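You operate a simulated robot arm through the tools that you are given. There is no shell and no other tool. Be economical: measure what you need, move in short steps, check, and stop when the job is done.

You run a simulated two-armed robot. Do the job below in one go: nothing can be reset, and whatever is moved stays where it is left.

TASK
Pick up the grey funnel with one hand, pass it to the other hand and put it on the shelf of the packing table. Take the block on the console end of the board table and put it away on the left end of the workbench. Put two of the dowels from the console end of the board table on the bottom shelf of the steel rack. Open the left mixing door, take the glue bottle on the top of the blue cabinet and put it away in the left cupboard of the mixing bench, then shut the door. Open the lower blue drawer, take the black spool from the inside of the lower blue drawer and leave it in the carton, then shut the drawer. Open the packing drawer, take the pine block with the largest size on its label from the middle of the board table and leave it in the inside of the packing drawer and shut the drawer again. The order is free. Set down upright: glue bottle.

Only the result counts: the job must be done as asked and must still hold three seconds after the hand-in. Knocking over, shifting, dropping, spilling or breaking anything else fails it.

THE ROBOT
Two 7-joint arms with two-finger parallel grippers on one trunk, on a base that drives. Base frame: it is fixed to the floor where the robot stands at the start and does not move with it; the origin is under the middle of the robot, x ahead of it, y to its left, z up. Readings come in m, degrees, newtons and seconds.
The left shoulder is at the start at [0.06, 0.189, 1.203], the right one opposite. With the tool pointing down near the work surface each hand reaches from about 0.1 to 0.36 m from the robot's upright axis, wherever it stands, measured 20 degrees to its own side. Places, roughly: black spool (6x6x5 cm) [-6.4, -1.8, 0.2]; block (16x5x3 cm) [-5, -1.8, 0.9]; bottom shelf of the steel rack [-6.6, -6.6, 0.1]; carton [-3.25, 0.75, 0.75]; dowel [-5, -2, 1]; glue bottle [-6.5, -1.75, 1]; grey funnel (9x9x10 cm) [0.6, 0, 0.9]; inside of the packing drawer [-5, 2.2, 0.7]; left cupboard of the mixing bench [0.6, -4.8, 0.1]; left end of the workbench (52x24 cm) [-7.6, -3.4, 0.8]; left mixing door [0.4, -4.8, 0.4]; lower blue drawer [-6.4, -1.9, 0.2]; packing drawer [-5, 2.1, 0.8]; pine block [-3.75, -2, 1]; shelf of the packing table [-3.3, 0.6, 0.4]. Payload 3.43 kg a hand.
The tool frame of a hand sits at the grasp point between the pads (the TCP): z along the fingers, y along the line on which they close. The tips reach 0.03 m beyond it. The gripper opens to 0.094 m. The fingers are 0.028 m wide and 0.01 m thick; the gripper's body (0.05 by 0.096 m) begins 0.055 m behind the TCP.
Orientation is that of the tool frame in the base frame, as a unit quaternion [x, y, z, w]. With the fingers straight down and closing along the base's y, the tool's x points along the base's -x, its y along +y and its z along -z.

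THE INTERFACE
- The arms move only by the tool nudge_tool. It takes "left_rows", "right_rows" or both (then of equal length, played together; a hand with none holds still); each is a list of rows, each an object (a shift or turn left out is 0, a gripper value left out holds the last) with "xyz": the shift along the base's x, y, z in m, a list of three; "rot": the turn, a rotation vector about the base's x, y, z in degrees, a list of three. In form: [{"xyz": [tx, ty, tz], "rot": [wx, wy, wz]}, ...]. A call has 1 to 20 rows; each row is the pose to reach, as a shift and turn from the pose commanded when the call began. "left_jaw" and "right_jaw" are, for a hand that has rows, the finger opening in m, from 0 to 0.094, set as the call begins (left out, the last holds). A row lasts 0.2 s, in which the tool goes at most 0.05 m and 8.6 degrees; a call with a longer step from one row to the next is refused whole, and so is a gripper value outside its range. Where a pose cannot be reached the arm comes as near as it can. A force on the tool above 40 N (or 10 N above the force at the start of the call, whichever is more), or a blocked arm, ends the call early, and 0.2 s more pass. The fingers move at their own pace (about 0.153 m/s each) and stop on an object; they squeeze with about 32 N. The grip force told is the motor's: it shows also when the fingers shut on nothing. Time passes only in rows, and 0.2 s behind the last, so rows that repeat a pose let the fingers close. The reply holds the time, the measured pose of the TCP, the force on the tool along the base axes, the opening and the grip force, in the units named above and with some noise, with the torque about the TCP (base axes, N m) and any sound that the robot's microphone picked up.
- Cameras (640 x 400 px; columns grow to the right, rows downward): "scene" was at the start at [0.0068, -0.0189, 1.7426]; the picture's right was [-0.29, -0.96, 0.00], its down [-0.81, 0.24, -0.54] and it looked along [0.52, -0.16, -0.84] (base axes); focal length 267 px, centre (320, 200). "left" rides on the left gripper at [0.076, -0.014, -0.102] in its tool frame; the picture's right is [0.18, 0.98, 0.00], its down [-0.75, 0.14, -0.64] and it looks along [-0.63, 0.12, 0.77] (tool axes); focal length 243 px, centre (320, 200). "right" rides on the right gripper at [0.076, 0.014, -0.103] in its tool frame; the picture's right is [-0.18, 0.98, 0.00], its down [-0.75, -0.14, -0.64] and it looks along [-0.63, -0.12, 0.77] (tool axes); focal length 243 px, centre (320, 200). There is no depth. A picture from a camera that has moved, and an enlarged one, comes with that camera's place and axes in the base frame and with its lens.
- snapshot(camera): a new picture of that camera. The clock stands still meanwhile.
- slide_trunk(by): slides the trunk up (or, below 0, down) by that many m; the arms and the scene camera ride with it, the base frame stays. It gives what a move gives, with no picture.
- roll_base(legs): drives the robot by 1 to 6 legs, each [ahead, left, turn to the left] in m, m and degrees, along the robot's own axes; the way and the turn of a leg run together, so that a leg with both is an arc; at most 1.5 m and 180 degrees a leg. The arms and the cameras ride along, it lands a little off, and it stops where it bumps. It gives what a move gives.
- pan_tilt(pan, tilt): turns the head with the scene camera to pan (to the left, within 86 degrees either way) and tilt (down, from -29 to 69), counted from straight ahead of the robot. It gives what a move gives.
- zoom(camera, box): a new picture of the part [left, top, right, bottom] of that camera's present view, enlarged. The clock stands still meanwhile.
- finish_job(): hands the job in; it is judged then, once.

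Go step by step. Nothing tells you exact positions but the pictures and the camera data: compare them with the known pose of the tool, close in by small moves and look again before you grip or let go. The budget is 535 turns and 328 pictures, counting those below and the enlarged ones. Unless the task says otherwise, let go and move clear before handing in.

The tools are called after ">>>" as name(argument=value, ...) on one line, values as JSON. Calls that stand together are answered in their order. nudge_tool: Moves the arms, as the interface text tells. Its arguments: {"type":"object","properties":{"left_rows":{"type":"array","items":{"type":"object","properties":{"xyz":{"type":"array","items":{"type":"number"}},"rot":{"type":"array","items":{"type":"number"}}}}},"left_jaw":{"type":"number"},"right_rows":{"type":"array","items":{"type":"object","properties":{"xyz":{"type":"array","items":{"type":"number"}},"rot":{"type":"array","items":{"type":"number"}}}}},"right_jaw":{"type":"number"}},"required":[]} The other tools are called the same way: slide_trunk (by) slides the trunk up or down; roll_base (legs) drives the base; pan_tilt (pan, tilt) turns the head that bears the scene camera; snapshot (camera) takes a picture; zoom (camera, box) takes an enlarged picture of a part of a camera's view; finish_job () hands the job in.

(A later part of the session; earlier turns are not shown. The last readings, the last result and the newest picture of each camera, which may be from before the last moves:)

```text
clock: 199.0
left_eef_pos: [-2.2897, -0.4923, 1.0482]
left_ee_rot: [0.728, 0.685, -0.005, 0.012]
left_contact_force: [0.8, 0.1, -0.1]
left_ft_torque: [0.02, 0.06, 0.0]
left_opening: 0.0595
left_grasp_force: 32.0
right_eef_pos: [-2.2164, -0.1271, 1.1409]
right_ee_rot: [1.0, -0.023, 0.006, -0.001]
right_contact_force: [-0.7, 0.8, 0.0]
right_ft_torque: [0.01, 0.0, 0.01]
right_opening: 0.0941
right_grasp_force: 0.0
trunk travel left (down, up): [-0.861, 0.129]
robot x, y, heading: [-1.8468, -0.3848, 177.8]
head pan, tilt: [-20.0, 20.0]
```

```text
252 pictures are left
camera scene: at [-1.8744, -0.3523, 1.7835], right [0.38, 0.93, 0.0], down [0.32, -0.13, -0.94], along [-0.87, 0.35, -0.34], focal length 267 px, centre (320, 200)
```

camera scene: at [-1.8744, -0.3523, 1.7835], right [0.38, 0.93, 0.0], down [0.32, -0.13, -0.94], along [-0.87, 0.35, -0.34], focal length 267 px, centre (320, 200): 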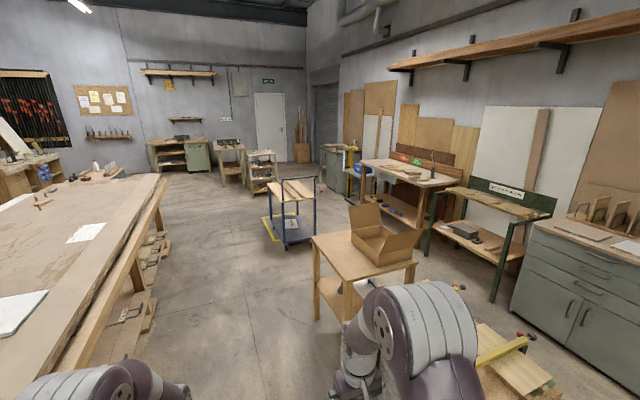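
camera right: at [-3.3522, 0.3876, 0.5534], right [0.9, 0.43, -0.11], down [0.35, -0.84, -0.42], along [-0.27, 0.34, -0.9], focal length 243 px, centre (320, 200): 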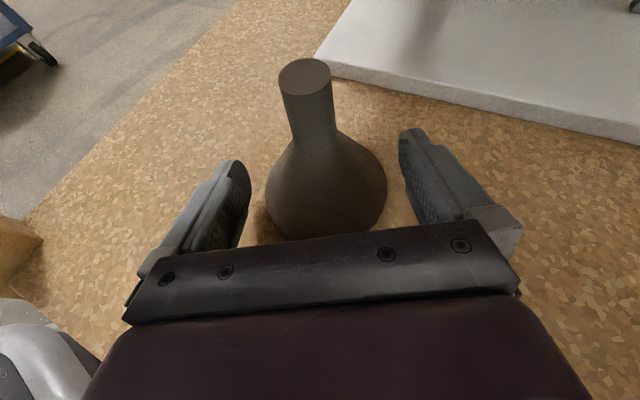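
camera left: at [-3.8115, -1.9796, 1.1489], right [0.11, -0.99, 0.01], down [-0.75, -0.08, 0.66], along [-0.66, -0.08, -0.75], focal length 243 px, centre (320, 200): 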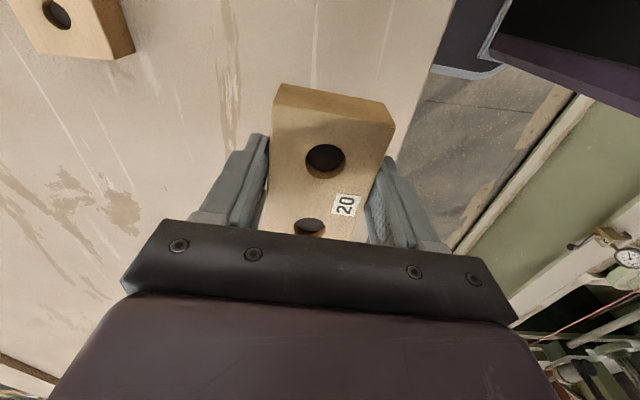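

>>> roll_base(legs=[[0, 0.05, 2], [1.5, 0, 0], [0.8, 0, 0], [0, 0, -90]])

>>> pan_tilt(pan=15, tilt=25)

>>> snapshot(camera="scene")

```text
clock: 214.5
left_eef_pos: [-4.2708, -0.0138, 1.0487]
left_ee_rot: [1.0, 0.006, -0.011, 0.006]
left_contact_force: [0.3, 0.4, -0.8]
left_ft_torque: [0.01, 0.01, 0.04]
left_opening: 0.0597
left_grasp_force: 31.5
right_eef_pos: [-3.8994, -0.0593, 1.1396]
right_ee_rot: [0.717, -0.697, 0.004, 0.004]
right_contact_force: [0.3, 0.0, 0.0]
right_ft_torque: [-0.04, -0.03, -0.02]
right_opening: 0.0943
right_grasp_force: 0.1
trunk travel left (down, up): [-0.861, 0.129]
robot x, y, heading: [-4.1322, -0.4447, 92.2]
head pan, tilt: [-20.0, 20.0]
```

```text
clock: 215.5
left_eef_pos: [-4.2695, -0.0147, 1.0478]
left_ee_rot: [1.0, 0.006, -0.012, 0.005]
left_contact_force: [-0.6, -0.5, -1.0]
left_ft_torque: [0.0, 0.0, 0.04]
left_opening: 0.0594
left_grasp_force: 31.9
right_eef_pos: [-3.9001, -0.0602, 1.1407]
right_ee_rot: [0.717, -0.697, 0.005, 0.005]
right_contact_force: [0.3, -0.5, 0.0]
right_ft_torque: [-0.05, 0.0, -0.02]
right_opening: 0.0941
right_grasp_force: 0.1
trunk travel left (down, up): [-0.861, 0.129]
robot x, y, heading: [-4.1326, -0.4454, 92.4]
head pan, tilt: [15.0, 25.0]
```

```text
251 pictures are left
camera scene: at [-4.1562, -0.4173, 1.7754], right [0.96, 0.29, 0.0], down [0.12, -0.4, -0.91], along [-0.27, 0.87, -0.42], focal length 267 px, centre (320, 200)
```

scene: 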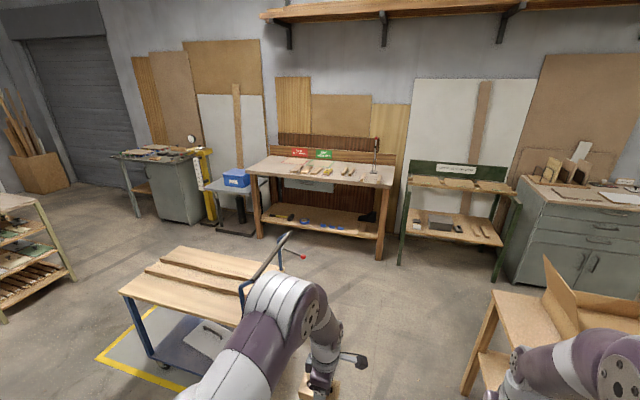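

Path north between trolley and packing table is free with a small shift right. I go up to y 1.2 and then left in front of the bench with the drawer.

>>> roll_base(legs=[[0, -0.1, -2.3], [1.5, 0, 0], [0.15, 0, 0], [0, 0.75, 0]])

>>> pan_tilt(pan=0, tilt=35)

>>> snapshot(camera="scene")

```text
clock: 228.4
left_eef_pos: [-4.8961, 1.6481, 1.0475]
left_ee_rot: [1.0, -0.009, -0.011, 0.005]
left_contact_force: [-0.2, 0.1, -0.5]
left_ft_torque: [-0.03, -0.01, -0.01]
left_opening: 0.0561
left_grasp_force: 32.3
right_eef_pos: [-4.5273, 1.59, 1.1395]
right_ee_rot: [-0.706, 0.708, -0.005, -0.003]
right_contact_force: [0.5, -0.2, 0.0]
right_ft_torque: [0.0, 0.01, -0.02]
right_opening: 0.0941
right_grasp_force: 0.0
trunk travel left (down, up): [-0.861, 0.129]
robot x, y, heading: [-4.7758, 1.2094, 90.4]
head pan, tilt: [15.0, 25.0]
```

```text
clock: 229.1
left_eef_pos: [-4.8964, 1.6482, 1.0463]
left_ee_rot: [1.0, -0.01, -0.011, 0.005]
left_contact_force: [-0.4, 0.4, -0.8]
left_ft_torque: [0.02, -0.05, -0.03]
left_opening: 0.0558
left_grasp_force: 31.7
right_eef_pos: [-4.5279, 1.5898, 1.1396]
right_ee_rot: [-0.705, 0.709, -0.004, -0.003]
right_contact_force: [0.7, 0.5, 0.2]
right_ft_torque: [0.02, 0.01, 0.0]
right_opening: 0.0937
right_grasp_force: 0.1
trunk travel left (down, up): [-0.861, 0.129]
robot x, y, heading: [-4.7697, 1.2112, 90.2]
head pan, tilt: [0.0, 35.0]
```

```text
250 pictures are left
camera scene: at [-4.7725, 1.2398, 1.7597], right [1.0, 0.01, 0.0], down [0.0, -0.57, -0.82], along [0.0, 0.82, -0.57], focal length 267 px, centre (320, 200)
```

scene: 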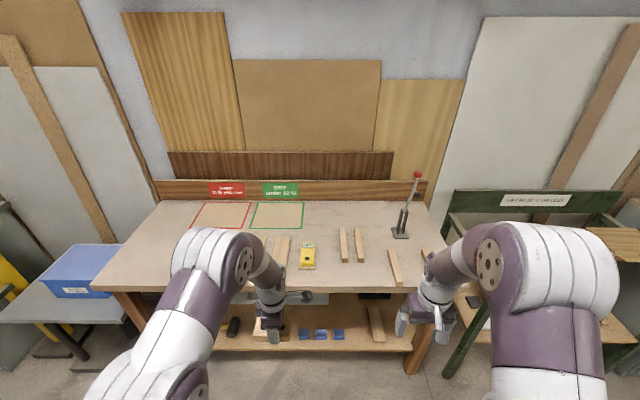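

The drawer is under the bench top behind the left hand. I check the held block and the drawer front.

>>> snapshot(camera="left")

>>> zoom(camera="scene", box=[220, 270, 360, 350])

```text
249 pictures are left
camera left: at [-4.8182, 1.6606, 1.1486], right [0.17, -0.99, 0.01], down [-0.74, -0.12, 0.66], along [-0.65, -0.11, -0.75], focal length 243 px, centre (320, 200)
```

left: 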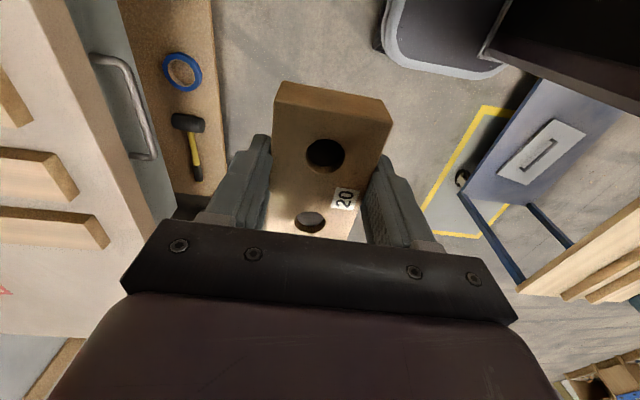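

```text
4.57 times, centred on (290, 310) of scene
camera zoom: at [-4.7725, 1.2398, 1.7597], right [1.0, 0.01, 0.0], down [0.0, -0.57, -0.82], along [0.0, 0.82, -0.57], focal length 1220 px, centre (457, -303)
```

zoom: 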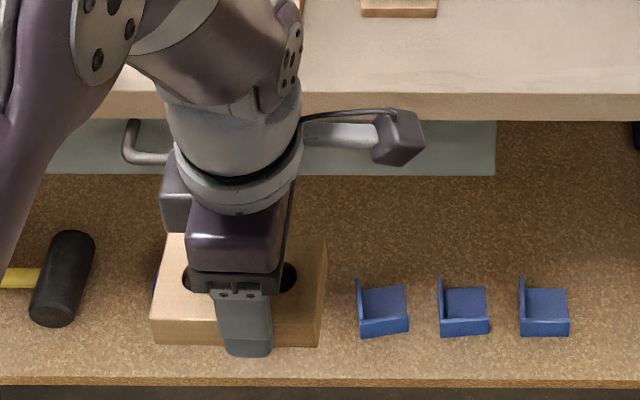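

The drawer's bar handle is at about [-4.99, 1.90, 0.81]. I shift left so it lies before the right hand, and turn the right hand to a horizontal pose with vertical closing.

>>> roll_base(legs=[[0, 0.37, 0]])

>>> nudge_tool(right_rows=[{"rot": [0, 0, -8]}, {"rot": [0, 0, -16]}, {"rot": [0, 0, -24]}, {"rot": [0, 0, -32]}, {"rot": [0, 0, -40]}, {"rot": [0, 0, -48]}, {"rot": [0, 0, -56]}, {"rot": [0, 0, -64]}, {"rot": [0, 0, -72]}, {"rot": [0, 0, -80]}, {"rot": [0, 0, -88]}, {"rot": [0, 0, -90]}])

>>> nudge_tool(right_rows=[{"xyz": [0, 0, -0.02], "rot": [8, 0, 0]}, {"xyz": [0, 0, -0.05], "rot": [16, 0, 0]}, {"xyz": [0, 0, -0.08], "rot": [24, 0, 0]}, {"xyz": [0, 0, -0.11], "rot": [32, 0, 0]}, {"xyz": [0, 0, -0.14], "rot": [40, 0, 0]}, {"xyz": [0, 0, -0.17], "rot": [48, 0, 0]}, {"xyz": [0, 0, -0.2], "rot": [56, 0, 0]}, {"xyz": [0, 0, -0.23], "rot": [64, 0, 0]}, {"xyz": [0, 0, -0.26], "rot": [72, 0, 0]}, {"xyz": [0, 0, -0.29], "rot": [80, 0, 0]}])

>>> snapshot(camera="right")

>>> snapshot(camera="scene")

```text
clock: 231.4
left_eef_pos: [-5.2529, 1.6486, 1.0467]
left_ee_rot: [1.0, -0.014, -0.011, 0.005]
left_contact_force: [-0.3, -0.2, -0.9]
left_ft_torque: [-0.01, 0.0, -0.01]
left_opening: 0.0559
left_grasp_force: 32.4
right_eef_pos: [-4.885, 1.588, 1.141]
right_ee_rot: [-0.703, 0.711, -0.005, -0.003]
right_contact_force: [0.2, -0.6, -0.7]
right_ft_torque: [0.01, -0.03, -0.01]
right_opening: 0.0938
right_grasp_force: 0.0
trunk travel left (down, up): [-0.861, 0.129]
robot x, y, heading: [-5.1329, 1.2097, 89.7]
head pan, tilt: [0.0, 35.0]
```

```text
clock: 234.1
left_eef_pos: [-5.2539, 1.6501, 1.0469]
left_ee_rot: [1.0, -0.014, -0.011, 0.005]
left_contact_force: [0.3, 0.2, -1.0]
left_ft_torque: [-0.02, -0.01, 0.01]
left_opening: 0.0558
left_grasp_force: 31.9
right_eef_pos: [-4.8852, 1.5878, 1.1395]
right_ee_rot: [0.008, 1.0, 0.0, -0.006]
right_contact_force: [-0.2, 0.2, 0.9]
right_ft_torque: [-0.03, -0.01, 0.02]
right_opening: 0.0942
right_grasp_force: 0.1
trunk travel left (down, up): [-0.861, 0.129]
robot x, y, heading: [-5.1334, 1.2131, 89.5]
head pan, tilt: [0.0, 35.0]
```

```text
clock: 236.2
left_eef_pos: [-5.2547, 1.6476, 1.0479]
left_ee_rot: [1.0, -0.014, -0.012, 0.003]
left_contact_force: [0.5, -1.1, -0.9]
left_ft_torque: [0.03, -0.02, 0.01]
left_opening: 0.0558
left_grasp_force: 31.9
right_eef_pos: [-4.8449, 1.7076, 0.8653]
right_ee_rot: [0.002, 0.823, 0.568, -0.008]
right_contact_force: [-0.5, -0.3, 0.3]
right_ft_torque: [0.0, -0.01, 0.01]
right_opening: 0.0942
right_grasp_force: 0.3
right hand out of reach, approached as far as the arm can: row 3, 4, 7, 8, 9, 10
trunk travel left (down, up): [-0.861, 0.129]
robot x, y, heading: [-5.1318, 1.2072, 89.6]
head pan, tilt: [0.0, 35.0]
```

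```text
247 pictures are left
camera right: at [-4.9171, 1.6158, 0.9166], right [0.2, 0.35, 0.92], down [0.76, -0.64, 0.08], along [0.62, 0.68, -0.39], focal length 243 px, centre (320, 200)
```

right: 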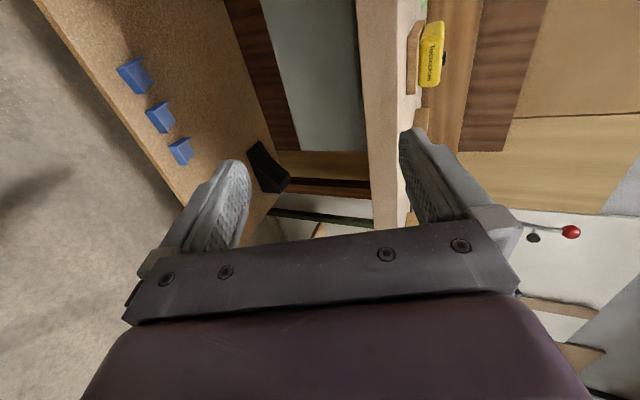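

```text
246 pictures are left
camera scene: at [-5.1341, 1.238, 1.7597], right [1.0, 0.0, 0.0], down [0.0, -0.57, -0.82], along [0.0, 0.82, -0.57], focal length 267 px, centre (320, 200)
```

scene: 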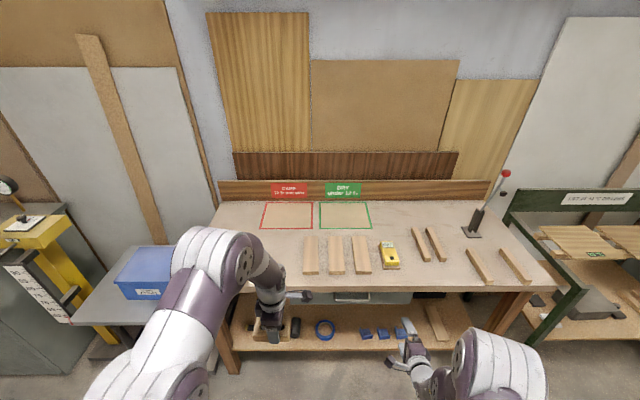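

The right hand points forward, 21° down. I shift the base left 0.12 m and look at the handle from that camera.

>>> roll_base(legs=[[0, 0.13, 0]])

>>> snapshot(camera="right")

>>> pan_tilt(pan=-20, tilt=50)

>>> snapshot(camera="scene")

```text
clock: 237.5
left_eef_pos: [-5.3819, 1.6486, 1.0481]
left_ee_rot: [1.0, -0.016, -0.012, 0.004]
left_contact_force: [-0.3, -0.2, -0.9]
left_ft_torque: [-0.02, 0.0, -0.01]
left_opening: 0.0557
left_grasp_force: 32.3
right_eef_pos: [-4.9724, 1.7083, 0.864]
right_ee_rot: [0.003, 0.824, 0.567, -0.009]
right_contact_force: [0.4, 0.3, 0.2]
right_ft_torque: [0.0, 0.0, 0.03]
right_opening: 0.0941
right_grasp_force: 0.1
trunk travel left (down, up): [-0.861, 0.129]
robot x, y, heading: [-5.2656, 1.2092, 89.6]
head pan, tilt: [0.0, 35.0]
```

```text
245 pictures are left
camera right: at [-5.0452, 1.6172, 0.9159], right [0.2, 0.35, 0.91], down [0.76, -0.65, 0.08], along [0.62, 0.68, -0.39], focal length 243 px, centre (320, 200)
```

right: 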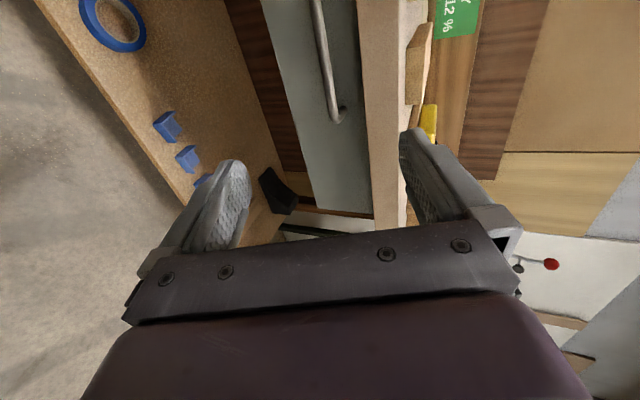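

```text
clock: 238.4
left_eef_pos: [-5.3836, 1.6487, 1.0483]
left_ee_rot: [1.0, -0.015, -0.012, 0.005]
left_contact_force: [0.7, -0.6, -0.4]
left_ft_torque: [0.04, -0.05, 0.0]
left_opening: 0.0557
left_grasp_force: 31.9
right_eef_pos: [-4.9708, 1.7082, 0.8645]
right_ee_rot: [0.002, 0.824, 0.567, -0.008]
right_contact_force: [0.7, -0.1, -0.3]
right_ft_torque: [0.03, 0.05, 0.01]
right_opening: 0.094
right_grasp_force: 0.0
trunk travel left (down, up): [-0.861, 0.129]
robot x, y, heading: [-5.2645, 1.2113, 89.7]
head pan, tilt: [-20.0, 50.0]
```

```text
244 pictures are left
camera scene: at [-5.2377, 1.2247, 1.738], right [0.94, -0.35, 0.0], down [-0.27, -0.72, -0.64], along [0.22, 0.6, -0.77], focal length 267 px, centre (320, 200)
```

scene: 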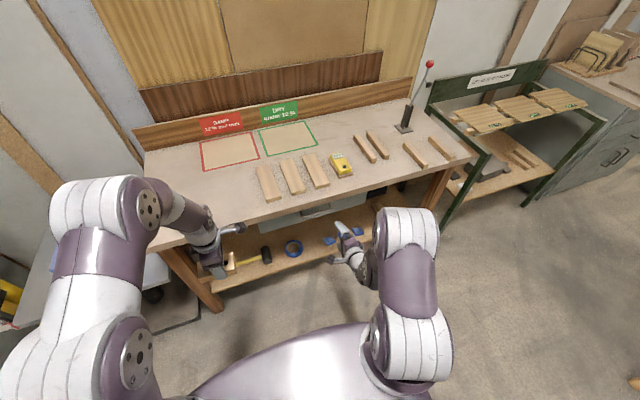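

>>> zoom(camera="scene", box=[230, 170, 390, 270])

>>> zoom(camera="right", box=[220, 0, 420, 140])

```text
4.00 times, centred on (310, 220) of scene
camera zoom: at [-5.2377, 1.2247, 1.738], right [0.94, -0.35, 0.0], down [-0.27, -0.72, -0.64], along [0.22, 0.6, -0.77], focal length 1068 px, centre (360, 120)
```

zoom: 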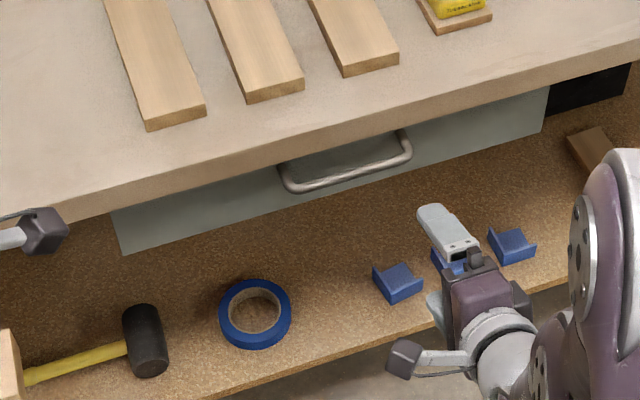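

```text
2.86 times, centred on (320, 70) of right
camera zoom: at [-5.0462, 1.6171, 0.9162], right [0.2, 0.35, 0.92], down [0.76, -0.65, 0.09], along [0.62, 0.68, -0.39], focal length 693 px, centre (320, 571)
```

zoom: 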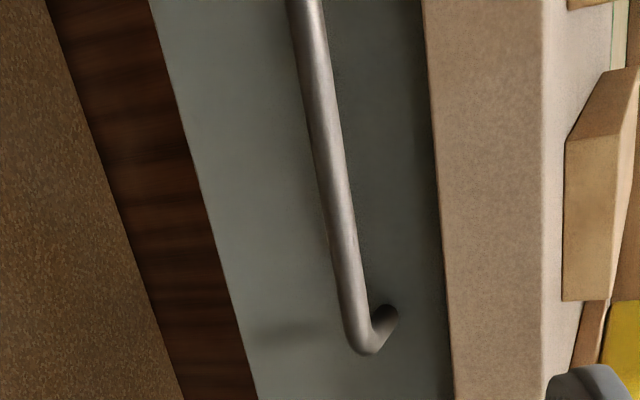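

Triangulated: bar centre at [-5.00, 1.893, 0.807]. I set the hand height and opening first, then drive forward.

>>> nudge_tool(right_jaw=0.04, right_rows=[{"xyz": [-0.01, 0.0, -0.02]}, {"xyz": [-0.02, 0.0, -0.04]}, {"xyz": [-0.028, 0.0, -0.052]}, {"xyz": [-0.028, 0.0, -0.052]}])

>>> roll_base(legs=[[0.11, 0, 0]])

>>> snapshot(camera="right")

```text
clock: 239.4
left_eef_pos: [-5.3839, 1.6494, 1.0477]
left_ee_rot: [1.0, -0.016, -0.011, 0.006]
left_contact_force: [0.7, 0.3, -1.7]
left_ft_torque: [0.05, -0.03, -0.02]
left_opening: 0.0556
left_grasp_force: 32.0
right_eef_pos: [-4.9978, 1.7206, 0.8134]
right_ee_rot: [0.001, 0.825, 0.564, -0.008]
right_contact_force: [0.4, 0.3, -0.6]
right_ft_torque: [-0.04, -0.02, 0.0]
right_opening: 0.04
right_grasp_force: 0.0
right hand out of reach, approached as far as the arm can: row 1, 2, 3, 4
trunk travel left (down, up): [-0.861, 0.129]
robot x, y, heading: [-5.2642, 1.2108, 89.5]
head pan, tilt: [-20.0, 50.0]
```

```text
clock: 240.6
left_eef_pos: [-5.3837, 1.7611, 1.0479]
left_ee_rot: [1.0, -0.015, -0.011, 0.004]
left_contact_force: [-0.3, -1.0, -1.0]
left_ft_torque: [-0.02, 0.0, 0.0]
left_opening: 0.0556
left_grasp_force: 32.3
right_eef_pos: [-4.9971, 1.8326, 0.8141]
right_ee_rot: [0.001, 0.826, 0.564, -0.008]
right_contact_force: [0.5, -0.2, 0.7]
right_ft_torque: [0.01, 0.0, -0.01]
right_opening: 0.0399
right_grasp_force: 0.0
trunk travel left (down, up): [-0.861, 0.129]
robot x, y, heading: [-5.2645, 1.3273, 89.6]
head pan, tilt: [-20.0, 50.0]
```

```text
241 pictures are left
camera right: at [-5.0714, 1.7414, 0.8668], right [0.2, 0.36, 0.91], down [0.76, -0.64, 0.09], along [0.62, 0.68, -0.4], focal length 243 px, centre (320, 200)
```

right: 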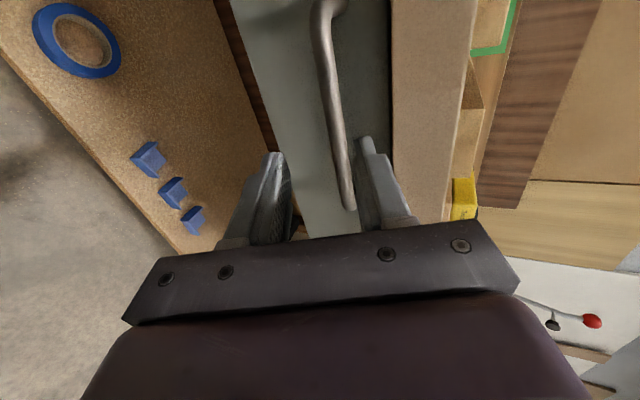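

The bar is between the fingers' lines. A straight advance of 4.5 cm centres it.

>>> roll_base(legs=[[0.045, 0, 0]])

>>> snapshot(camera="right")

```text
clock: 241.5
left_eef_pos: [-5.3825, 1.8011, 1.0495]
left_ee_rot: [1.0, -0.015, -0.012, 0.004]
left_contact_force: [0.2, -0.2, -1.4]
left_ft_torque: [0.05, -0.01, -0.03]
left_opening: 0.0558
left_grasp_force: 31.9
right_eef_pos: [-4.9971, 1.8729, 0.8158]
right_ee_rot: [0.003, 0.826, 0.564, -0.009]
right_contact_force: [0.1, -0.8, -0.2]
right_ft_torque: [0.0, 0.01, 0.01]
right_opening: 0.04
right_grasp_force: 0.0
trunk travel left (down, up): [-0.861, 0.129]
robot x, y, heading: [-5.2617, 1.3686, 90.0]
head pan, tilt: [-20.0, 50.0]
```

```text
240 pictures are left
camera right: at [-5.0713, 1.7822, 0.8681], right [0.2, 0.36, 0.91], down [0.76, -0.65, 0.09], along [0.62, 0.68, -0.4], focal length 243 px, centre (320, 200)
```

right: 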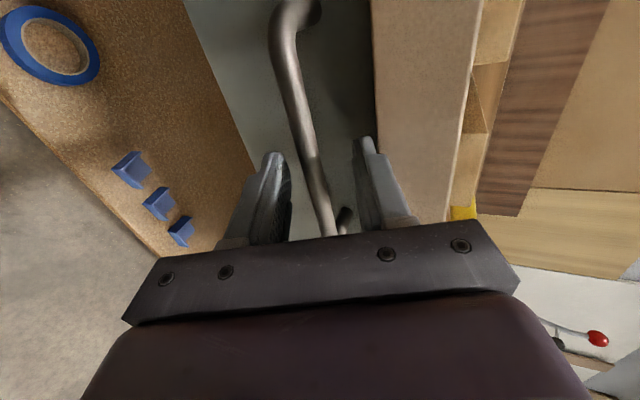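

The bar sits between the pads. I close and pull the drawer out by backing the base.

>>> nudge_tool(right_jaw=0.0, right_rows=[{}, {}, {}])

>>> roll_base(legs=[[-0.12, 0, 0]])

>>> snapshot(camera="scene")

```text
clock: 242.3
left_eef_pos: [-5.3822, 1.8065, 1.0465]
left_ee_rot: [1.0, -0.014, -0.012, 0.005]
left_contact_force: [0.2, -0.1, -0.9]
left_ft_torque: [0.0, -0.01, 0.03]
left_opening: 0.0556
left_grasp_force: 32.1
right_eef_pos: [-4.9975, 1.8762, 0.8105]
right_ee_rot: [0.002, 0.828, 0.561, -0.01]
right_contact_force: [-1.9, 1.5, -24.1]
right_ft_torque: [-0.26, -1.31, -0.2]
right_opening: 0.0115
right_grasp_force: 44.9
trunk travel left (down, up): [-0.861, 0.129]
robot x, y, heading: [-5.2625, 1.3666, 89.9]
head pan, tilt: [-20.0, 50.0]
```

```text
clock: 243.5
left_eef_pos: [-5.383, 1.6871, 1.046]
left_ee_rot: [1.0, -0.014, -0.012, 0.007]
left_contact_force: [0.2, -0.7, -1.1]
left_ft_torque: [0.0, 0.0, 0.02]
left_opening: 0.0556
left_grasp_force: 31.6
right_eef_pos: [-4.9974, 1.7578, 0.8102]
right_ee_rot: [0.003, 0.828, 0.561, -0.01]
right_contact_force: [-8.0, 2.5, -36.3]
right_ft_torque: [-0.32, -0.96, 0.65]
right_opening: 0.0116
right_grasp_force: 44.7
trunk travel left (down, up): [-0.861, 0.129]
robot x, y, heading: [-5.2621, 1.2461, 89.6]
head pan, tilt: [-20.0, 50.0]
```

```text
239 pictures are left
camera scene: at [-5.2362, 1.2657, 1.7377], right [0.94, -0.35, 0.0], down [-0.27, -0.72, -0.64], along [0.22, 0.6, -0.77], focal length 267 px, centre (320, 200)
```

scene: 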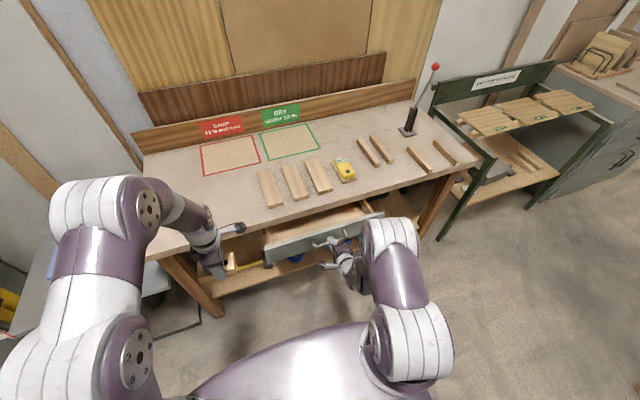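

The drawer slides. I relieve the vertical strain a little and pull 12 cm more.

>>> nudge_tool(right_rows=[{"xyz": [0, 0, -0.004]}, {"xyz": [0, 0, -0.006]}])

>>> roll_base(legs=[[-0.12, 0, 0]])

>>> snapshot(camera="scene")

>>> snapshot(camera="left")

```text
clock: 244.1
left_eef_pos: [-5.384, 1.6824, 1.0498]
left_ee_rot: [1.0, -0.015, -0.011, 0.004]
left_contact_force: [-0.5, -0.9, -1.4]
left_ft_torque: [0.02, -0.03, -0.01]
left_opening: 0.0556
left_grasp_force: 31.8
right_eef_pos: [-4.9971, 1.7565, 0.8096]
right_ee_rot: [0.001, 0.825, 0.565, -0.007]
right_contact_force: [3.2, 2.0, 13.2]
right_ft_torque: [0.06, -0.56, 0.95]
right_opening: 0.0117
right_grasp_force: 44.8
trunk travel left (down, up): [-0.861, 0.129]
robot x, y, heading: [-5.2631, 1.2475, 89.7]
head pan, tilt: [-20.0, 50.0]
```

```text
clock: 245.8
left_eef_pos: [-5.3844, 1.5621, 1.046]
left_ee_rot: [1.0, -0.014, -0.012, 0.004]
left_contact_force: [0.2, 0.0, -0.3]
left_ft_torque: [0.0, -0.02, 0.03]
left_opening: 0.0557
left_grasp_force: 32.0
right_eef_pos: [-4.9976, 1.6353, 0.8111]
right_ee_rot: [0.0, 0.824, 0.566, -0.006]
right_contact_force: [1.1, -1.9, 1.8]
right_ft_torque: [0.07, -0.62, 0.32]
right_opening: 0.0117
right_grasp_force: 45.0
trunk travel left (down, up): [-0.861, 0.129]
robot x, y, heading: [-5.2603, 1.1225, 89.7]
head pan, tilt: [-20.0, 50.0]
stopped in leg 1: the force on the tool passed its limit at 42 N (the readings are from after the stop); the commanded pose is now the measured one
```

```text
238 pictures are left
camera scene: at [-5.2378, 1.1369, 1.7377], right [0.94, -0.35, 0.0], down [-0.27, -0.72, -0.64], along [0.22, 0.6, -0.77], focal length 267 px, centre (320, 200)
```

scene: 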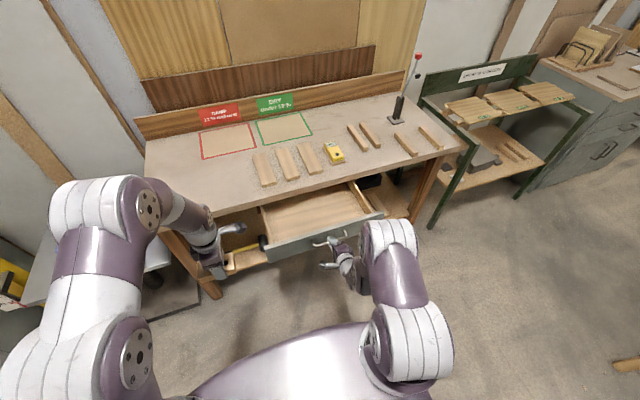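

```text
237 pictures are left
camera left: at [-5.3059, 1.574, 1.1482], right [0.16, -0.99, 0.01], down [-0.74, -0.11, 0.66], along [-0.65, -0.11, -0.75], focal length 243 px, centre (320, 200)
```

left: 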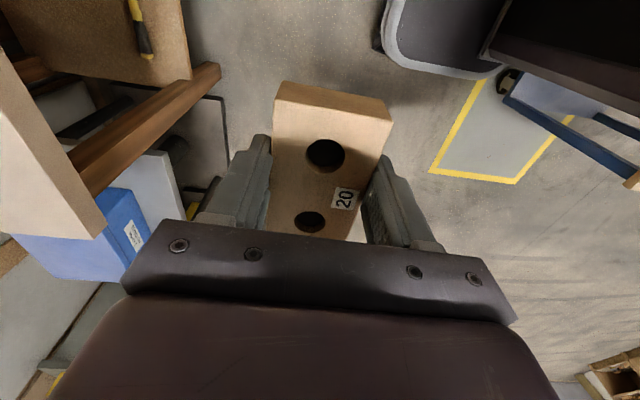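

The drawer is open to its stop (about 24 cm). I release the handle, back off, and fold the right hand to tool-down.

>>> nudge_tool(right_jaw=0.045, right_rows=[{}, {}])

>>> roll_base(legs=[[-0.12, 0, 0]])

>>> nudge_tool(right_rows=[{"xyz": [0, 0, 0.03], "rot": [-8, 0, 0]}, {"xyz": [0, 0, 0.06], "rot": [-16, 0, 0]}, {"xyz": [0, 0, 0.1], "rot": [-24, 0, 0]}, {"xyz": [0, 0, 0.14], "rot": [-32, 0, 0]}, {"xyz": [0, -0.02, 0.18], "rot": [-40, 0, 0]}, {"xyz": [0, -0.04, 0.22], "rot": [-48, 0, 0]}, {"xyz": [0.02, -0.06, 0.25], "rot": [-56, 0, 0]}, {"xyz": [0.04, -0.08, 0.28], "rot": [-64, 0, 0]}, {"xyz": [0.06, -0.1, 0.3], "rot": [-69, 0, 0]}])

>>> snapshot(camera="scene")

```text
clock: 246.4
left_eef_pos: [-5.3838, 1.5621, 1.0475]
left_ee_rot: [1.0, -0.014, -0.012, 0.005]
left_contact_force: [1.0, -1.0, -1.5]
left_ft_torque: [0.02, -0.02, 0.0]
left_opening: 0.0557
left_grasp_force: 32.2
right_eef_pos: [-4.9976, 1.6348, 0.8097]
right_ee_rot: [0.001, 0.824, 0.566, -0.007]
right_contact_force: [0.0, -0.2, 1.0]
right_ft_torque: [-0.02, 0.0, 0.0]
right_opening: 0.045
right_grasp_force: 0.1
trunk travel left (down, up): [-0.861, 0.129]
robot x, y, heading: [-5.2603, 1.1185, 89.6]
head pan, tilt: [-20.0, 50.0]
```

```text
clock: 247.6
left_eef_pos: [-5.3847, 1.4422, 1.0477]
left_ee_rot: [1.0, -0.014, -0.011, 0.005]
left_contact_force: [0.0, -0.5, -1.1]
left_ft_torque: [-0.02, -0.03, 0.01]
left_opening: 0.0557
left_grasp_force: 31.8
right_eef_pos: [-4.9977, 1.5159, 0.8115]
right_ee_rot: [0.002, 0.824, 0.567, -0.008]
right_contact_force: [-0.2, 0.6, 0.3]
right_ft_torque: [-0.03, 0.0, -0.02]
right_opening: 0.045
right_grasp_force: 0.1
trunk travel left (down, up): [-0.861, 0.129]
robot x, y, heading: [-5.263, 1.0065, 89.6]
head pan, tilt: [-20.0, 50.0]
```

```text
clock: 249.6
left_eef_pos: [-5.3854, 1.4434, 1.0486]
left_ee_rot: [1.0, -0.014, -0.011, 0.005]
left_contact_force: [0.6, 0.8, -0.2]
left_ft_torque: [0.03, -0.01, 0.01]
left_opening: 0.0555
left_grasp_force: 31.8
right_eef_pos: [-4.9386, 1.4133, 1.1126]
right_ee_rot: [0.006, 1.0, -0.001, -0.006]
right_contact_force: [0.6, -0.3, -0.6]
right_ft_torque: [0.0, 0.04, 0.01]
right_opening: 0.0448
right_grasp_force: 0.1
right hand out of reach, approached as far as the arm can: row 7
trunk travel left (down, up): [-0.861, 0.129]
robot x, y, heading: [-5.263, 1.0058, 89.9]
head pan, tilt: [-20.0, 50.0]
```

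```text
236 pictures are left
camera scene: at [-5.2377, 1.0163, 1.7379], right [0.94, -0.35, 0.0], down [-0.27, -0.72, -0.64], along [0.22, 0.6, -0.77], focal length 267 px, centre (320, 200)
```

scene: 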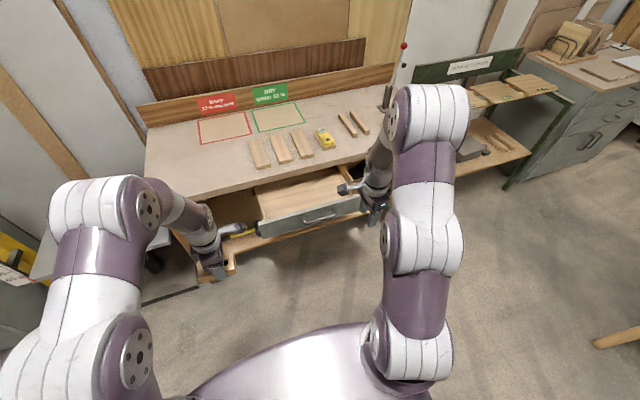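

Now I bring the left hand over the open drawer: base right 0.42 and forward 0.33.

>>> roll_base(legs=[[0, -0.42, 0], [0.33, 0, 0]])

>>> snapshot(camera="left")

>>> pan_tilt(pan=15, tilt=55)

>>> snapshot(camera="scene")

```text
clock: 252.4
left_eef_pos: [-4.9653, 1.4419, 1.0469]
left_ee_rot: [1.0, -0.015, -0.011, 0.005]
left_contact_force: [-0.2, 0.2, 0.2]
left_ft_torque: [-0.03, 0.0, 0.01]
left_opening: 0.0555
left_grasp_force: 32.1
right_eef_pos: [-4.5198, 1.4133, 1.1112]
right_ee_rot: [0.008, 1.0, 0.0, -0.006]
right_contact_force: [-0.2, -0.7, 0.0]
right_ft_torque: [0.01, 0.03, 0.0]
right_opening: 0.0451
right_grasp_force: 0.1
trunk travel left (down, up): [-0.861, 0.129]
robot x, y, heading: [-4.8471, 1.0049, 89.5]
head pan, tilt: [-20.0, 50.0]
stopped in leg 1: the robot was blocked; the commanded pose is now the measured one
```

```text
235 pictures are left
camera left: at [-4.8871, 1.4552, 1.1482], right [0.15, -0.99, 0.01], down [-0.74, -0.11, 0.66], along [-0.65, -0.11, -0.75], focal length 243 px, centre (320, 200)
```

left: 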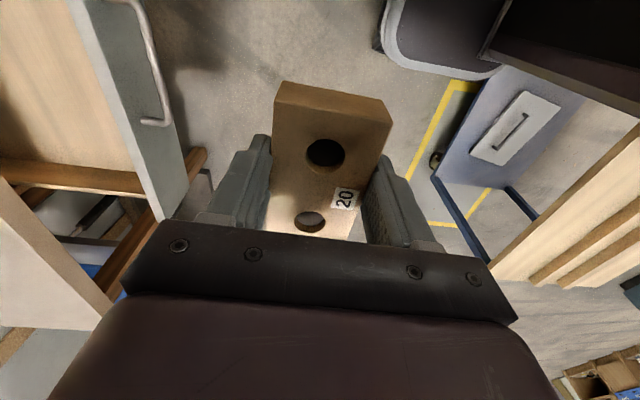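

```text
clock: 253.4
left_eef_pos: [-4.9674, 1.4419, 1.0471]
left_ee_rot: [1.0, -0.016, -0.012, 0.006]
left_contact_force: [0.4, 0.0, -1.3]
left_ft_torque: [0.01, -0.03, 0.02]
left_opening: 0.0557
left_grasp_force: 31.5
right_eef_pos: [-4.5216, 1.413, 1.113]
right_ee_rot: [0.008, 1.0, 0.0, -0.005]
right_contact_force: [-0.2, -0.2, 0.3]
right_ft_torque: [-0.02, 0.02, -0.01]
right_opening: 0.0449
right_grasp_force: 0.1
trunk travel left (down, up): [-0.861, 0.129]
robot x, y, heading: [-4.8455, 1.0055, 89.5]
head pan, tilt: [15.0, 55.0]
```

```text
234 pictures are left
camera scene: at [-4.8671, 1.0155, 1.7314], right [0.97, 0.25, 0.0], down [0.2, -0.79, -0.57], along [-0.14, 0.56, -0.82], focal length 267 px, centre (320, 200)
```

scene: 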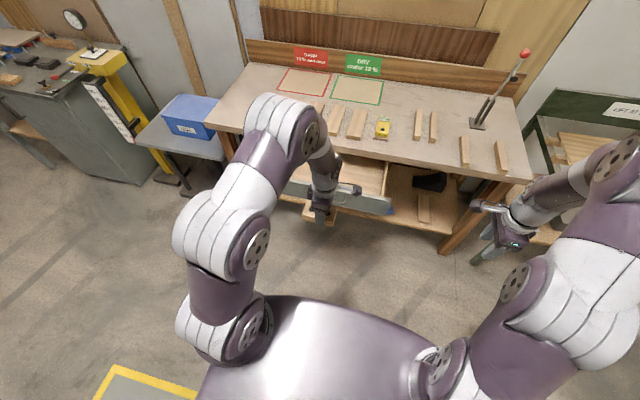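

The base touched something (probably the trolley behind) and stopped. I move forward away from it and check the trolley.

>>> roll_base(legs=[[0.3, 0, 0]])

>>> pan_tilt(pan=86, tilt=60)

>>> snapshot(camera="scene")

>>> snapshot(camera="left")

```text
clock: 255.4
left_eef_pos: [-4.9651, 1.7408, 1.0475]
left_ee_rot: [1.0, -0.015, -0.012, 0.004]
left_contact_force: [0.4, -0.6, -0.4]
left_ft_torque: [0.01, 0.01, 0.03]
left_opening: 0.0557
left_grasp_force: 31.7
right_eef_pos: [-4.5184, 1.7116, 1.1126]
right_ee_rot: [0.008, 1.0, 0.0, -0.004]
right_contact_force: [0.2, -0.4, 0.4]
right_ft_torque: [-0.01, 0.02, -0.01]
right_opening: 0.0452
right_grasp_force: 0.1
trunk travel left (down, up): [-0.861, 0.129]
robot x, y, heading: [-4.8439, 1.3014, 89.4]
head pan, tilt: [15.0, 55.0]
```

```text
clock: 256.9
left_eef_pos: [-4.9649, 1.7429, 1.0473]
left_ee_rot: [1.0, -0.016, -0.011, 0.005]
left_contact_force: [0.0, 0.3, -1.3]
left_ft_torque: [0.01, -0.02, 0.02]
left_opening: 0.0556
left_grasp_force: 31.9
right_eef_pos: [-4.5199, 1.7141, 1.1124]
right_ee_rot: [0.007, 1.0, -0.001, -0.005]
right_contact_force: [0.3, -0.2, -1.0]
right_ft_torque: [0.0, 0.0, 0.04]
right_opening: 0.0454
right_grasp_force: 0.0
trunk travel left (down, up): [-0.861, 0.129]
robot x, y, heading: [-4.845, 1.3013, 89.3]
head pan, tilt: [85.9, 60.0]
```

```text
233 pictures are left
camera scene: at [-4.9129, 1.25, 1.7254], right [0.08, 1.0, 0.0], down [0.86, -0.07, -0.5], along [-0.5, 0.04, -0.87], focal length 267 px, centre (320, 200)
```

scene: 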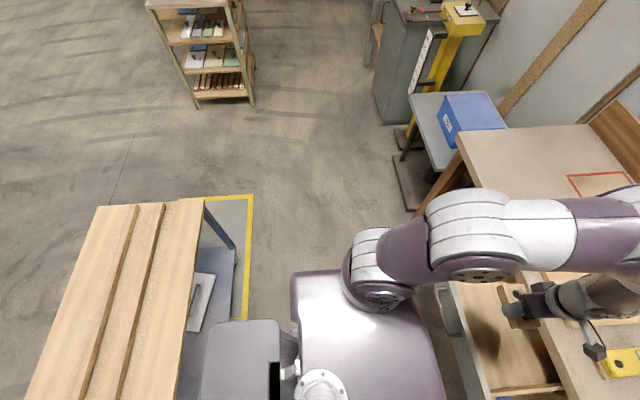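

```text
232 pictures are left
camera left: at [-4.8856, 1.754, 1.1483], right [0.15, -0.99, 0.01], down [-0.74, -0.11, 0.66], along [-0.65, -0.11, -0.75], focal length 243 px, centre (320, 200)
```

left: 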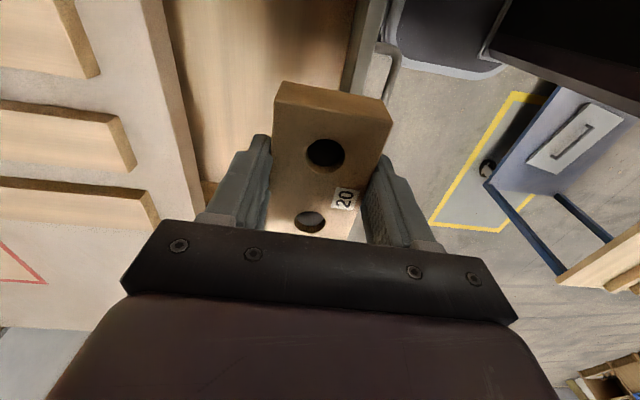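

The trolley still stands in its yellow frame. I lower the block into the drawer.

>>> nudge_tool(left_rows=[{"xyz": [0, 0.02, -0.03]}, {"xyz": [0, 0.04, -0.07]}, {"xyz": [0, 0.045, -0.11]}, {"xyz": [0, 0.045, -0.15]}, {"xyz": [0, 0.045, -0.19]}, {"xyz": [0, 0.045, -0.21]}, {"xyz": [0, 0.045, -0.21]}])

>>> snapshot(camera="left")

>>> pan_tilt(pan=10, tilt=60)

>>> snapshot(camera="scene")

```text
clock: 258.5
left_eef_pos: [-4.9646, 1.7862, 0.8392]
left_ee_rot: [1.0, -0.015, -0.011, 0.005]
left_contact_force: [-0.5, 0.5, -1.0]
left_ft_torque: [0.03, 0.01, -0.03]
left_opening: 0.0557
left_grasp_force: 31.8
right_eef_pos: [-4.5184, 1.7118, 1.1116]
right_ee_rot: [0.008, 1.0, 0.0, -0.005]
right_contact_force: [-0.1, 0.6, 0.2]
right_ft_torque: [-0.02, 0.0, -0.01]
right_opening: 0.045
right_grasp_force: 0.1
trunk travel left (down, up): [-0.861, 0.129]
robot x, y, heading: [-4.8474, 1.3017, 89.8]
head pan, tilt: [85.9, 60.0]
```

```text
231 pictures are left
camera left: at [-4.8843, 1.798, 0.9392], right [0.15, -0.99, 0.01], down [-0.74, -0.11, 0.66], along [-0.65, -0.1, -0.75], focal length 243 px, centre (320, 200)
```

left: 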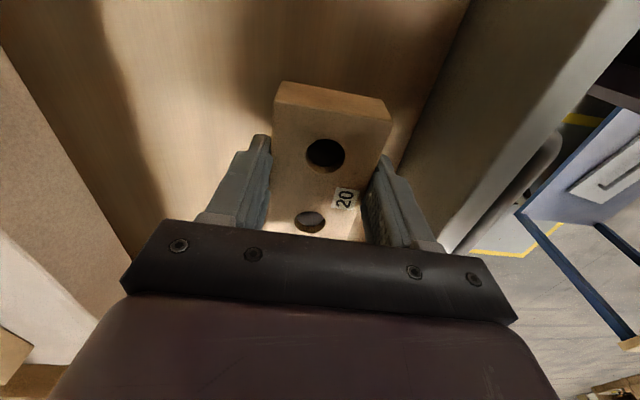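

```text
clock: 259.9
left_eef_pos: [-4.9637, 1.7863, 0.839]
left_ee_rot: [1.0, -0.015, -0.011, 0.005]
left_contact_force: [0.3, 0.8, -0.7]
left_ft_torque: [-0.02, -0.02, 0.02]
left_opening: 0.0557
left_grasp_force: 32.0
right_eef_pos: [-4.5176, 1.7113, 1.1124]
right_ee_rot: [0.008, 1.0, 0.0, -0.005]
right_contact_force: [-0.3, 0.3, -0.3]
right_ft_torque: [0.01, -0.01, 0.01]
right_opening: 0.0449
right_grasp_force: 0.1
trunk travel left (down, up): [-0.861, 0.129]
robot x, y, heading: [-4.8455, 1.3028, 89.5]
head pan, tilt: [10.0, 60.0]
```

```text
230 pictures are left
camera scene: at [-4.8575, 1.3103, 1.7254], right [0.99, 0.17, 0.0], down [0.14, -0.85, -0.5], along [-0.08, 0.49, -0.87], focal length 267 px, centre (320, 200)
```

scene: 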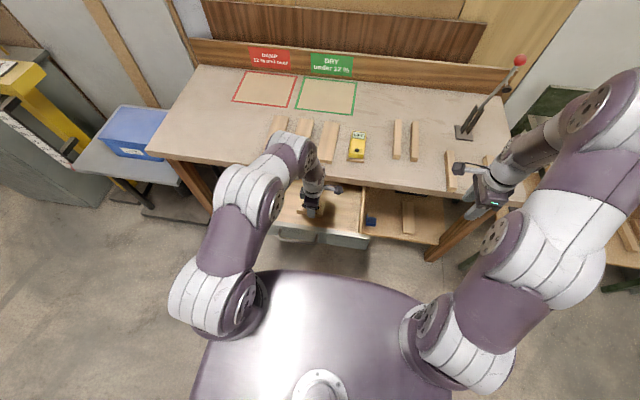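

Inside the drawer. I lower slowly until it touches.

>>> nudge_tool(left_rows=[{"xyz": [0, 0, -0.015]}, {"xyz": [0, 0, -0.03]}, {"xyz": [0, 0, -0.04]}, {"xyz": [0, 0, -0.04]}])

>>> snapshot(camera="left")

```text
clock: 260.9
left_eef_pos: [-4.9631, 1.7867, 0.7976]
left_ee_rot: [1.0, -0.016, -0.011, 0.006]
left_contact_force: [-0.1, -0.2, -1.3]
left_ft_torque: [-0.01, -0.02, -0.04]
left_opening: 0.0557
left_grasp_force: 32.1
right_eef_pos: [-4.518, 1.712, 1.1115]
right_ee_rot: [0.008, 1.0, 0.0, -0.005]
right_contact_force: [-1.0, 0.5, 0.7]
right_ft_torque: [-0.03, 0.01, 0.03]
right_opening: 0.0449
right_grasp_force: 0.1
trunk travel left (down, up): [-0.861, 0.129]
robot x, y, heading: [-4.8498, 1.2999, 89.5]
head pan, tilt: [10.0, 60.0]
```

```text
229 pictures are left
camera left: at [-4.8848, 1.7988, 0.8994], right [0.15, -0.99, 0.01], down [-0.74, -0.11, 0.66], along [-0.65, -0.11, -0.75], focal length 243 px, centre (320, 200)
```

left: 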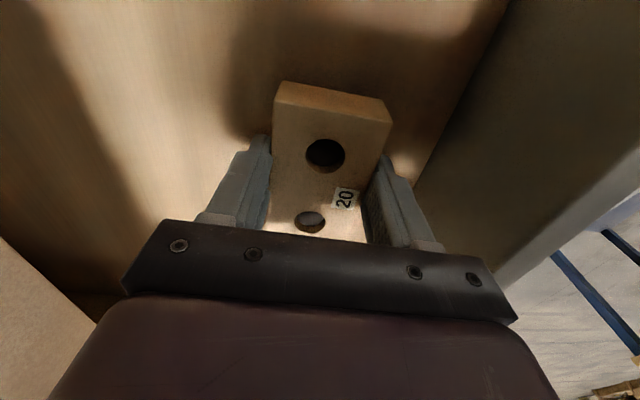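

>>> nudge_tool(left_rows=[{"xyz": [0, 0, -0.01]}, {"xyz": [0, 0, -0.02]}, {"xyz": [0, 0, -0.03]}])

```text
clock: 261.7
left_eef_pos: [-4.9633, 1.7936, 0.7786]
left_ee_rot: [1.0, -0.016, -0.011, -0.002]
left_contact_force: [-1.6, -2.3, 23.1]
left_ft_torque: [-0.71, 0.09, -0.03]
left_opening: 0.0554
left_grasp_force: 31.7
right_eef_pos: [-4.5193, 1.7109, 1.1121]
right_ee_rot: [0.006, 1.0, 0.001, -0.005]
right_contact_force: [0.0, -0.2, -0.4]
right_ft_torque: [0.0, -0.02, -0.04]
right_opening: 0.0449
right_grasp_force: 0.0
trunk travel left (down, up): [-0.861, 0.129]
robot x, y, heading: [-4.8455, 1.3008, 89.6]
head pan, tilt: [10.0, 60.0]
stopped in row 3 (left hand): the force on the tool passed its limit at 53 N (the readings are from after the stop); the commanded pose is now the measured one
```

Touchdown at the drawer floor. I ease up a little, open, and lift away.

>>> nudge_tool(left_rows=[{"xyz": [0, 0, 0.003]}, {"xyz": [0, 0, 0.003]}])

>>> nudge_tool(left_jaw=0.09, left_rows=[{}, {}, {"xyz": [0, 0, 0.03]}, {"xyz": [0, 0, 0.07]}, {"xyz": [0, 0, 0.11]}, {"xyz": [0, 0, 0.15]}, {"xyz": [0, 0, 0.19]}, {"xyz": [0, 0, 0.23]}])

>>> snapshot(camera="left")

```text
clock: 262.3
left_eef_pos: [-4.9634, 1.7925, 0.7785]
left_ee_rot: [1.0, -0.014, -0.01, 0.0]
left_contact_force: [-0.6, 2.2, 2.8]
left_ft_torque: [0.2, -0.18, 0.07]
left_opening: 0.0556
left_grasp_force: 32.0
right_eef_pos: [-4.5183, 1.713, 1.1136]
right_ee_rot: [0.008, 1.0, 0.0, -0.005]
right_contact_force: [-0.3, 0.6, 0.3]
right_ft_torque: [0.01, -0.01, 0.03]
right_opening: 0.0452
right_grasp_force: 0.1
trunk travel left (down, up): [-0.861, 0.129]
robot x, y, heading: [-4.8497, 1.3021, 89.7]
head pan, tilt: [10.0, 60.0]
```

```text
clock: 264.1
left_eef_pos: [-4.9638, 1.7911, 1.01]
left_ee_rot: [1.0, -0.016, -0.011, 0.0]
left_contact_force: [0.0, -0.4, 0.8]
left_ft_torque: [0.01, -0.01, -0.01]
left_opening: 0.0899
left_grasp_force: 0.0
right_eef_pos: [-4.519, 1.7111, 1.1126]
right_ee_rot: [0.007, 1.0, 0.001, -0.006]
right_contact_force: [-0.1, 0.2, 0.1]
right_ft_torque: [0.02, -0.01, 0.01]
right_opening: 0.0449
right_grasp_force: 0.2
trunk travel left (down, up): [-0.861, 0.129]
robot x, y, heading: [-4.8465, 1.3053, 89.4]
head pan, tilt: [10.0, 60.0]
```

```text
228 pictures are left
camera left: at [-4.8843, 1.8032, 1.1114], right [0.15, -0.99, 0.0], down [-0.74, -0.12, 0.66], along [-0.65, -0.1, -0.75], focal length 243 px, centre (320, 200)
```

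left: 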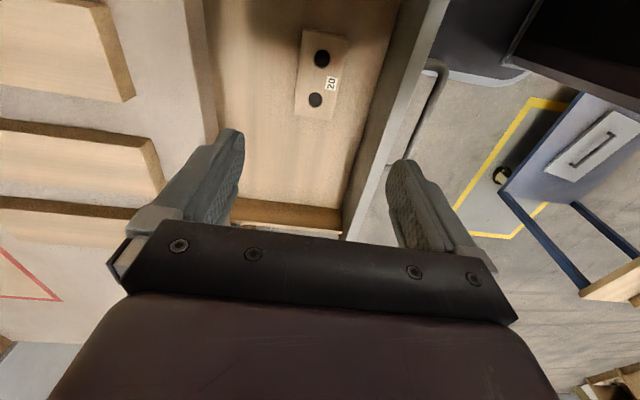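

The block lies in the drawer. I back up 0.19 m, close the left fingers, lower them in front of the drawer front and push it shut with the base.

>>> roll_base(legs=[[-0.2, 0, 0]])

>>> nudge_tool(left_jaw=0.0, left_rows=[{"xyz": [0, -0.01, -0.04]}, {"xyz": [0, -0.02, -0.08]}, {"xyz": [0, -0.02, -0.12]}, {"xyz": [0, -0.02, -0.16]}, {"xyz": [0, -0.02, -0.195]}, {"xyz": [0, -0.02, -0.195]}])

>>> snapshot(camera="left")

```text
clock: 265.7
left_eef_pos: [-4.9663, 1.5929, 1.0089]
left_ee_rot: [1.0, -0.014, -0.011, 0.0]
left_contact_force: [0.0, -0.3, -0.2]
left_ft_torque: [-0.06, 0.01, -0.01]
left_opening: 0.0901
left_grasp_force: 0.0
right_eef_pos: [-4.5216, 1.5134, 1.111]
right_ee_rot: [0.006, 1.0, -0.001, -0.006]
right_contact_force: [0.0, 1.0, 0.0]
right_ft_torque: [0.0, -0.01, -0.04]
right_opening: 0.0453
right_grasp_force: 0.1
trunk travel left (down, up): [-0.861, 0.129]
robot x, y, heading: [-4.8453, 1.1049, 89.3]
head pan, tilt: [10.0, 60.0]
```

```text
clock: 267.1
left_eef_pos: [-4.9644, 1.5723, 0.8153]
left_ee_rot: [1.0, -0.014, -0.01, 0.0]
left_contact_force: [0.7, 0.2, -0.5]
left_ft_torque: [0.0, 0.02, 0.02]
left_opening: 0.0002
left_grasp_force: 31.8
right_eef_pos: [-4.5209, 1.5122, 1.1129]
right_ee_rot: [0.006, 1.0, 0.0, -0.006]
right_contact_force: [0.2, 0.0, -1.0]
right_ft_torque: [0.0, 0.02, -0.01]
right_opening: 0.0448
right_grasp_force: 0.0
trunk travel left (down, up): [-0.861, 0.129]
robot x, y, heading: [-4.8444, 1.1, 89.7]
head pan, tilt: [10.0, 60.0]
```

```text
227 pictures are left
camera left: at [-4.8858, 1.5843, 0.9148], right [0.16, -0.99, 0.0], down [-0.74, -0.12, 0.66], along [-0.65, -0.1, -0.75], focal length 243 px, centre (320, 200)
```

left: 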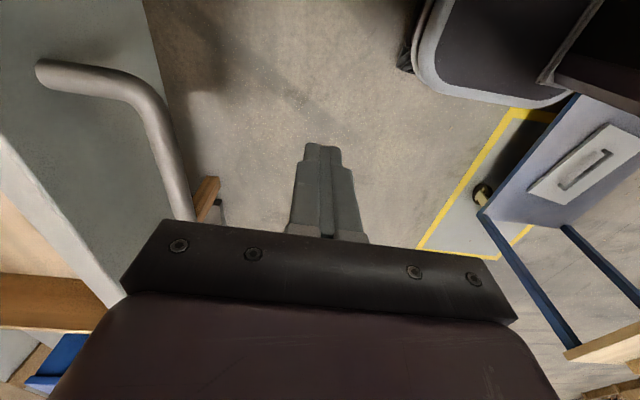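

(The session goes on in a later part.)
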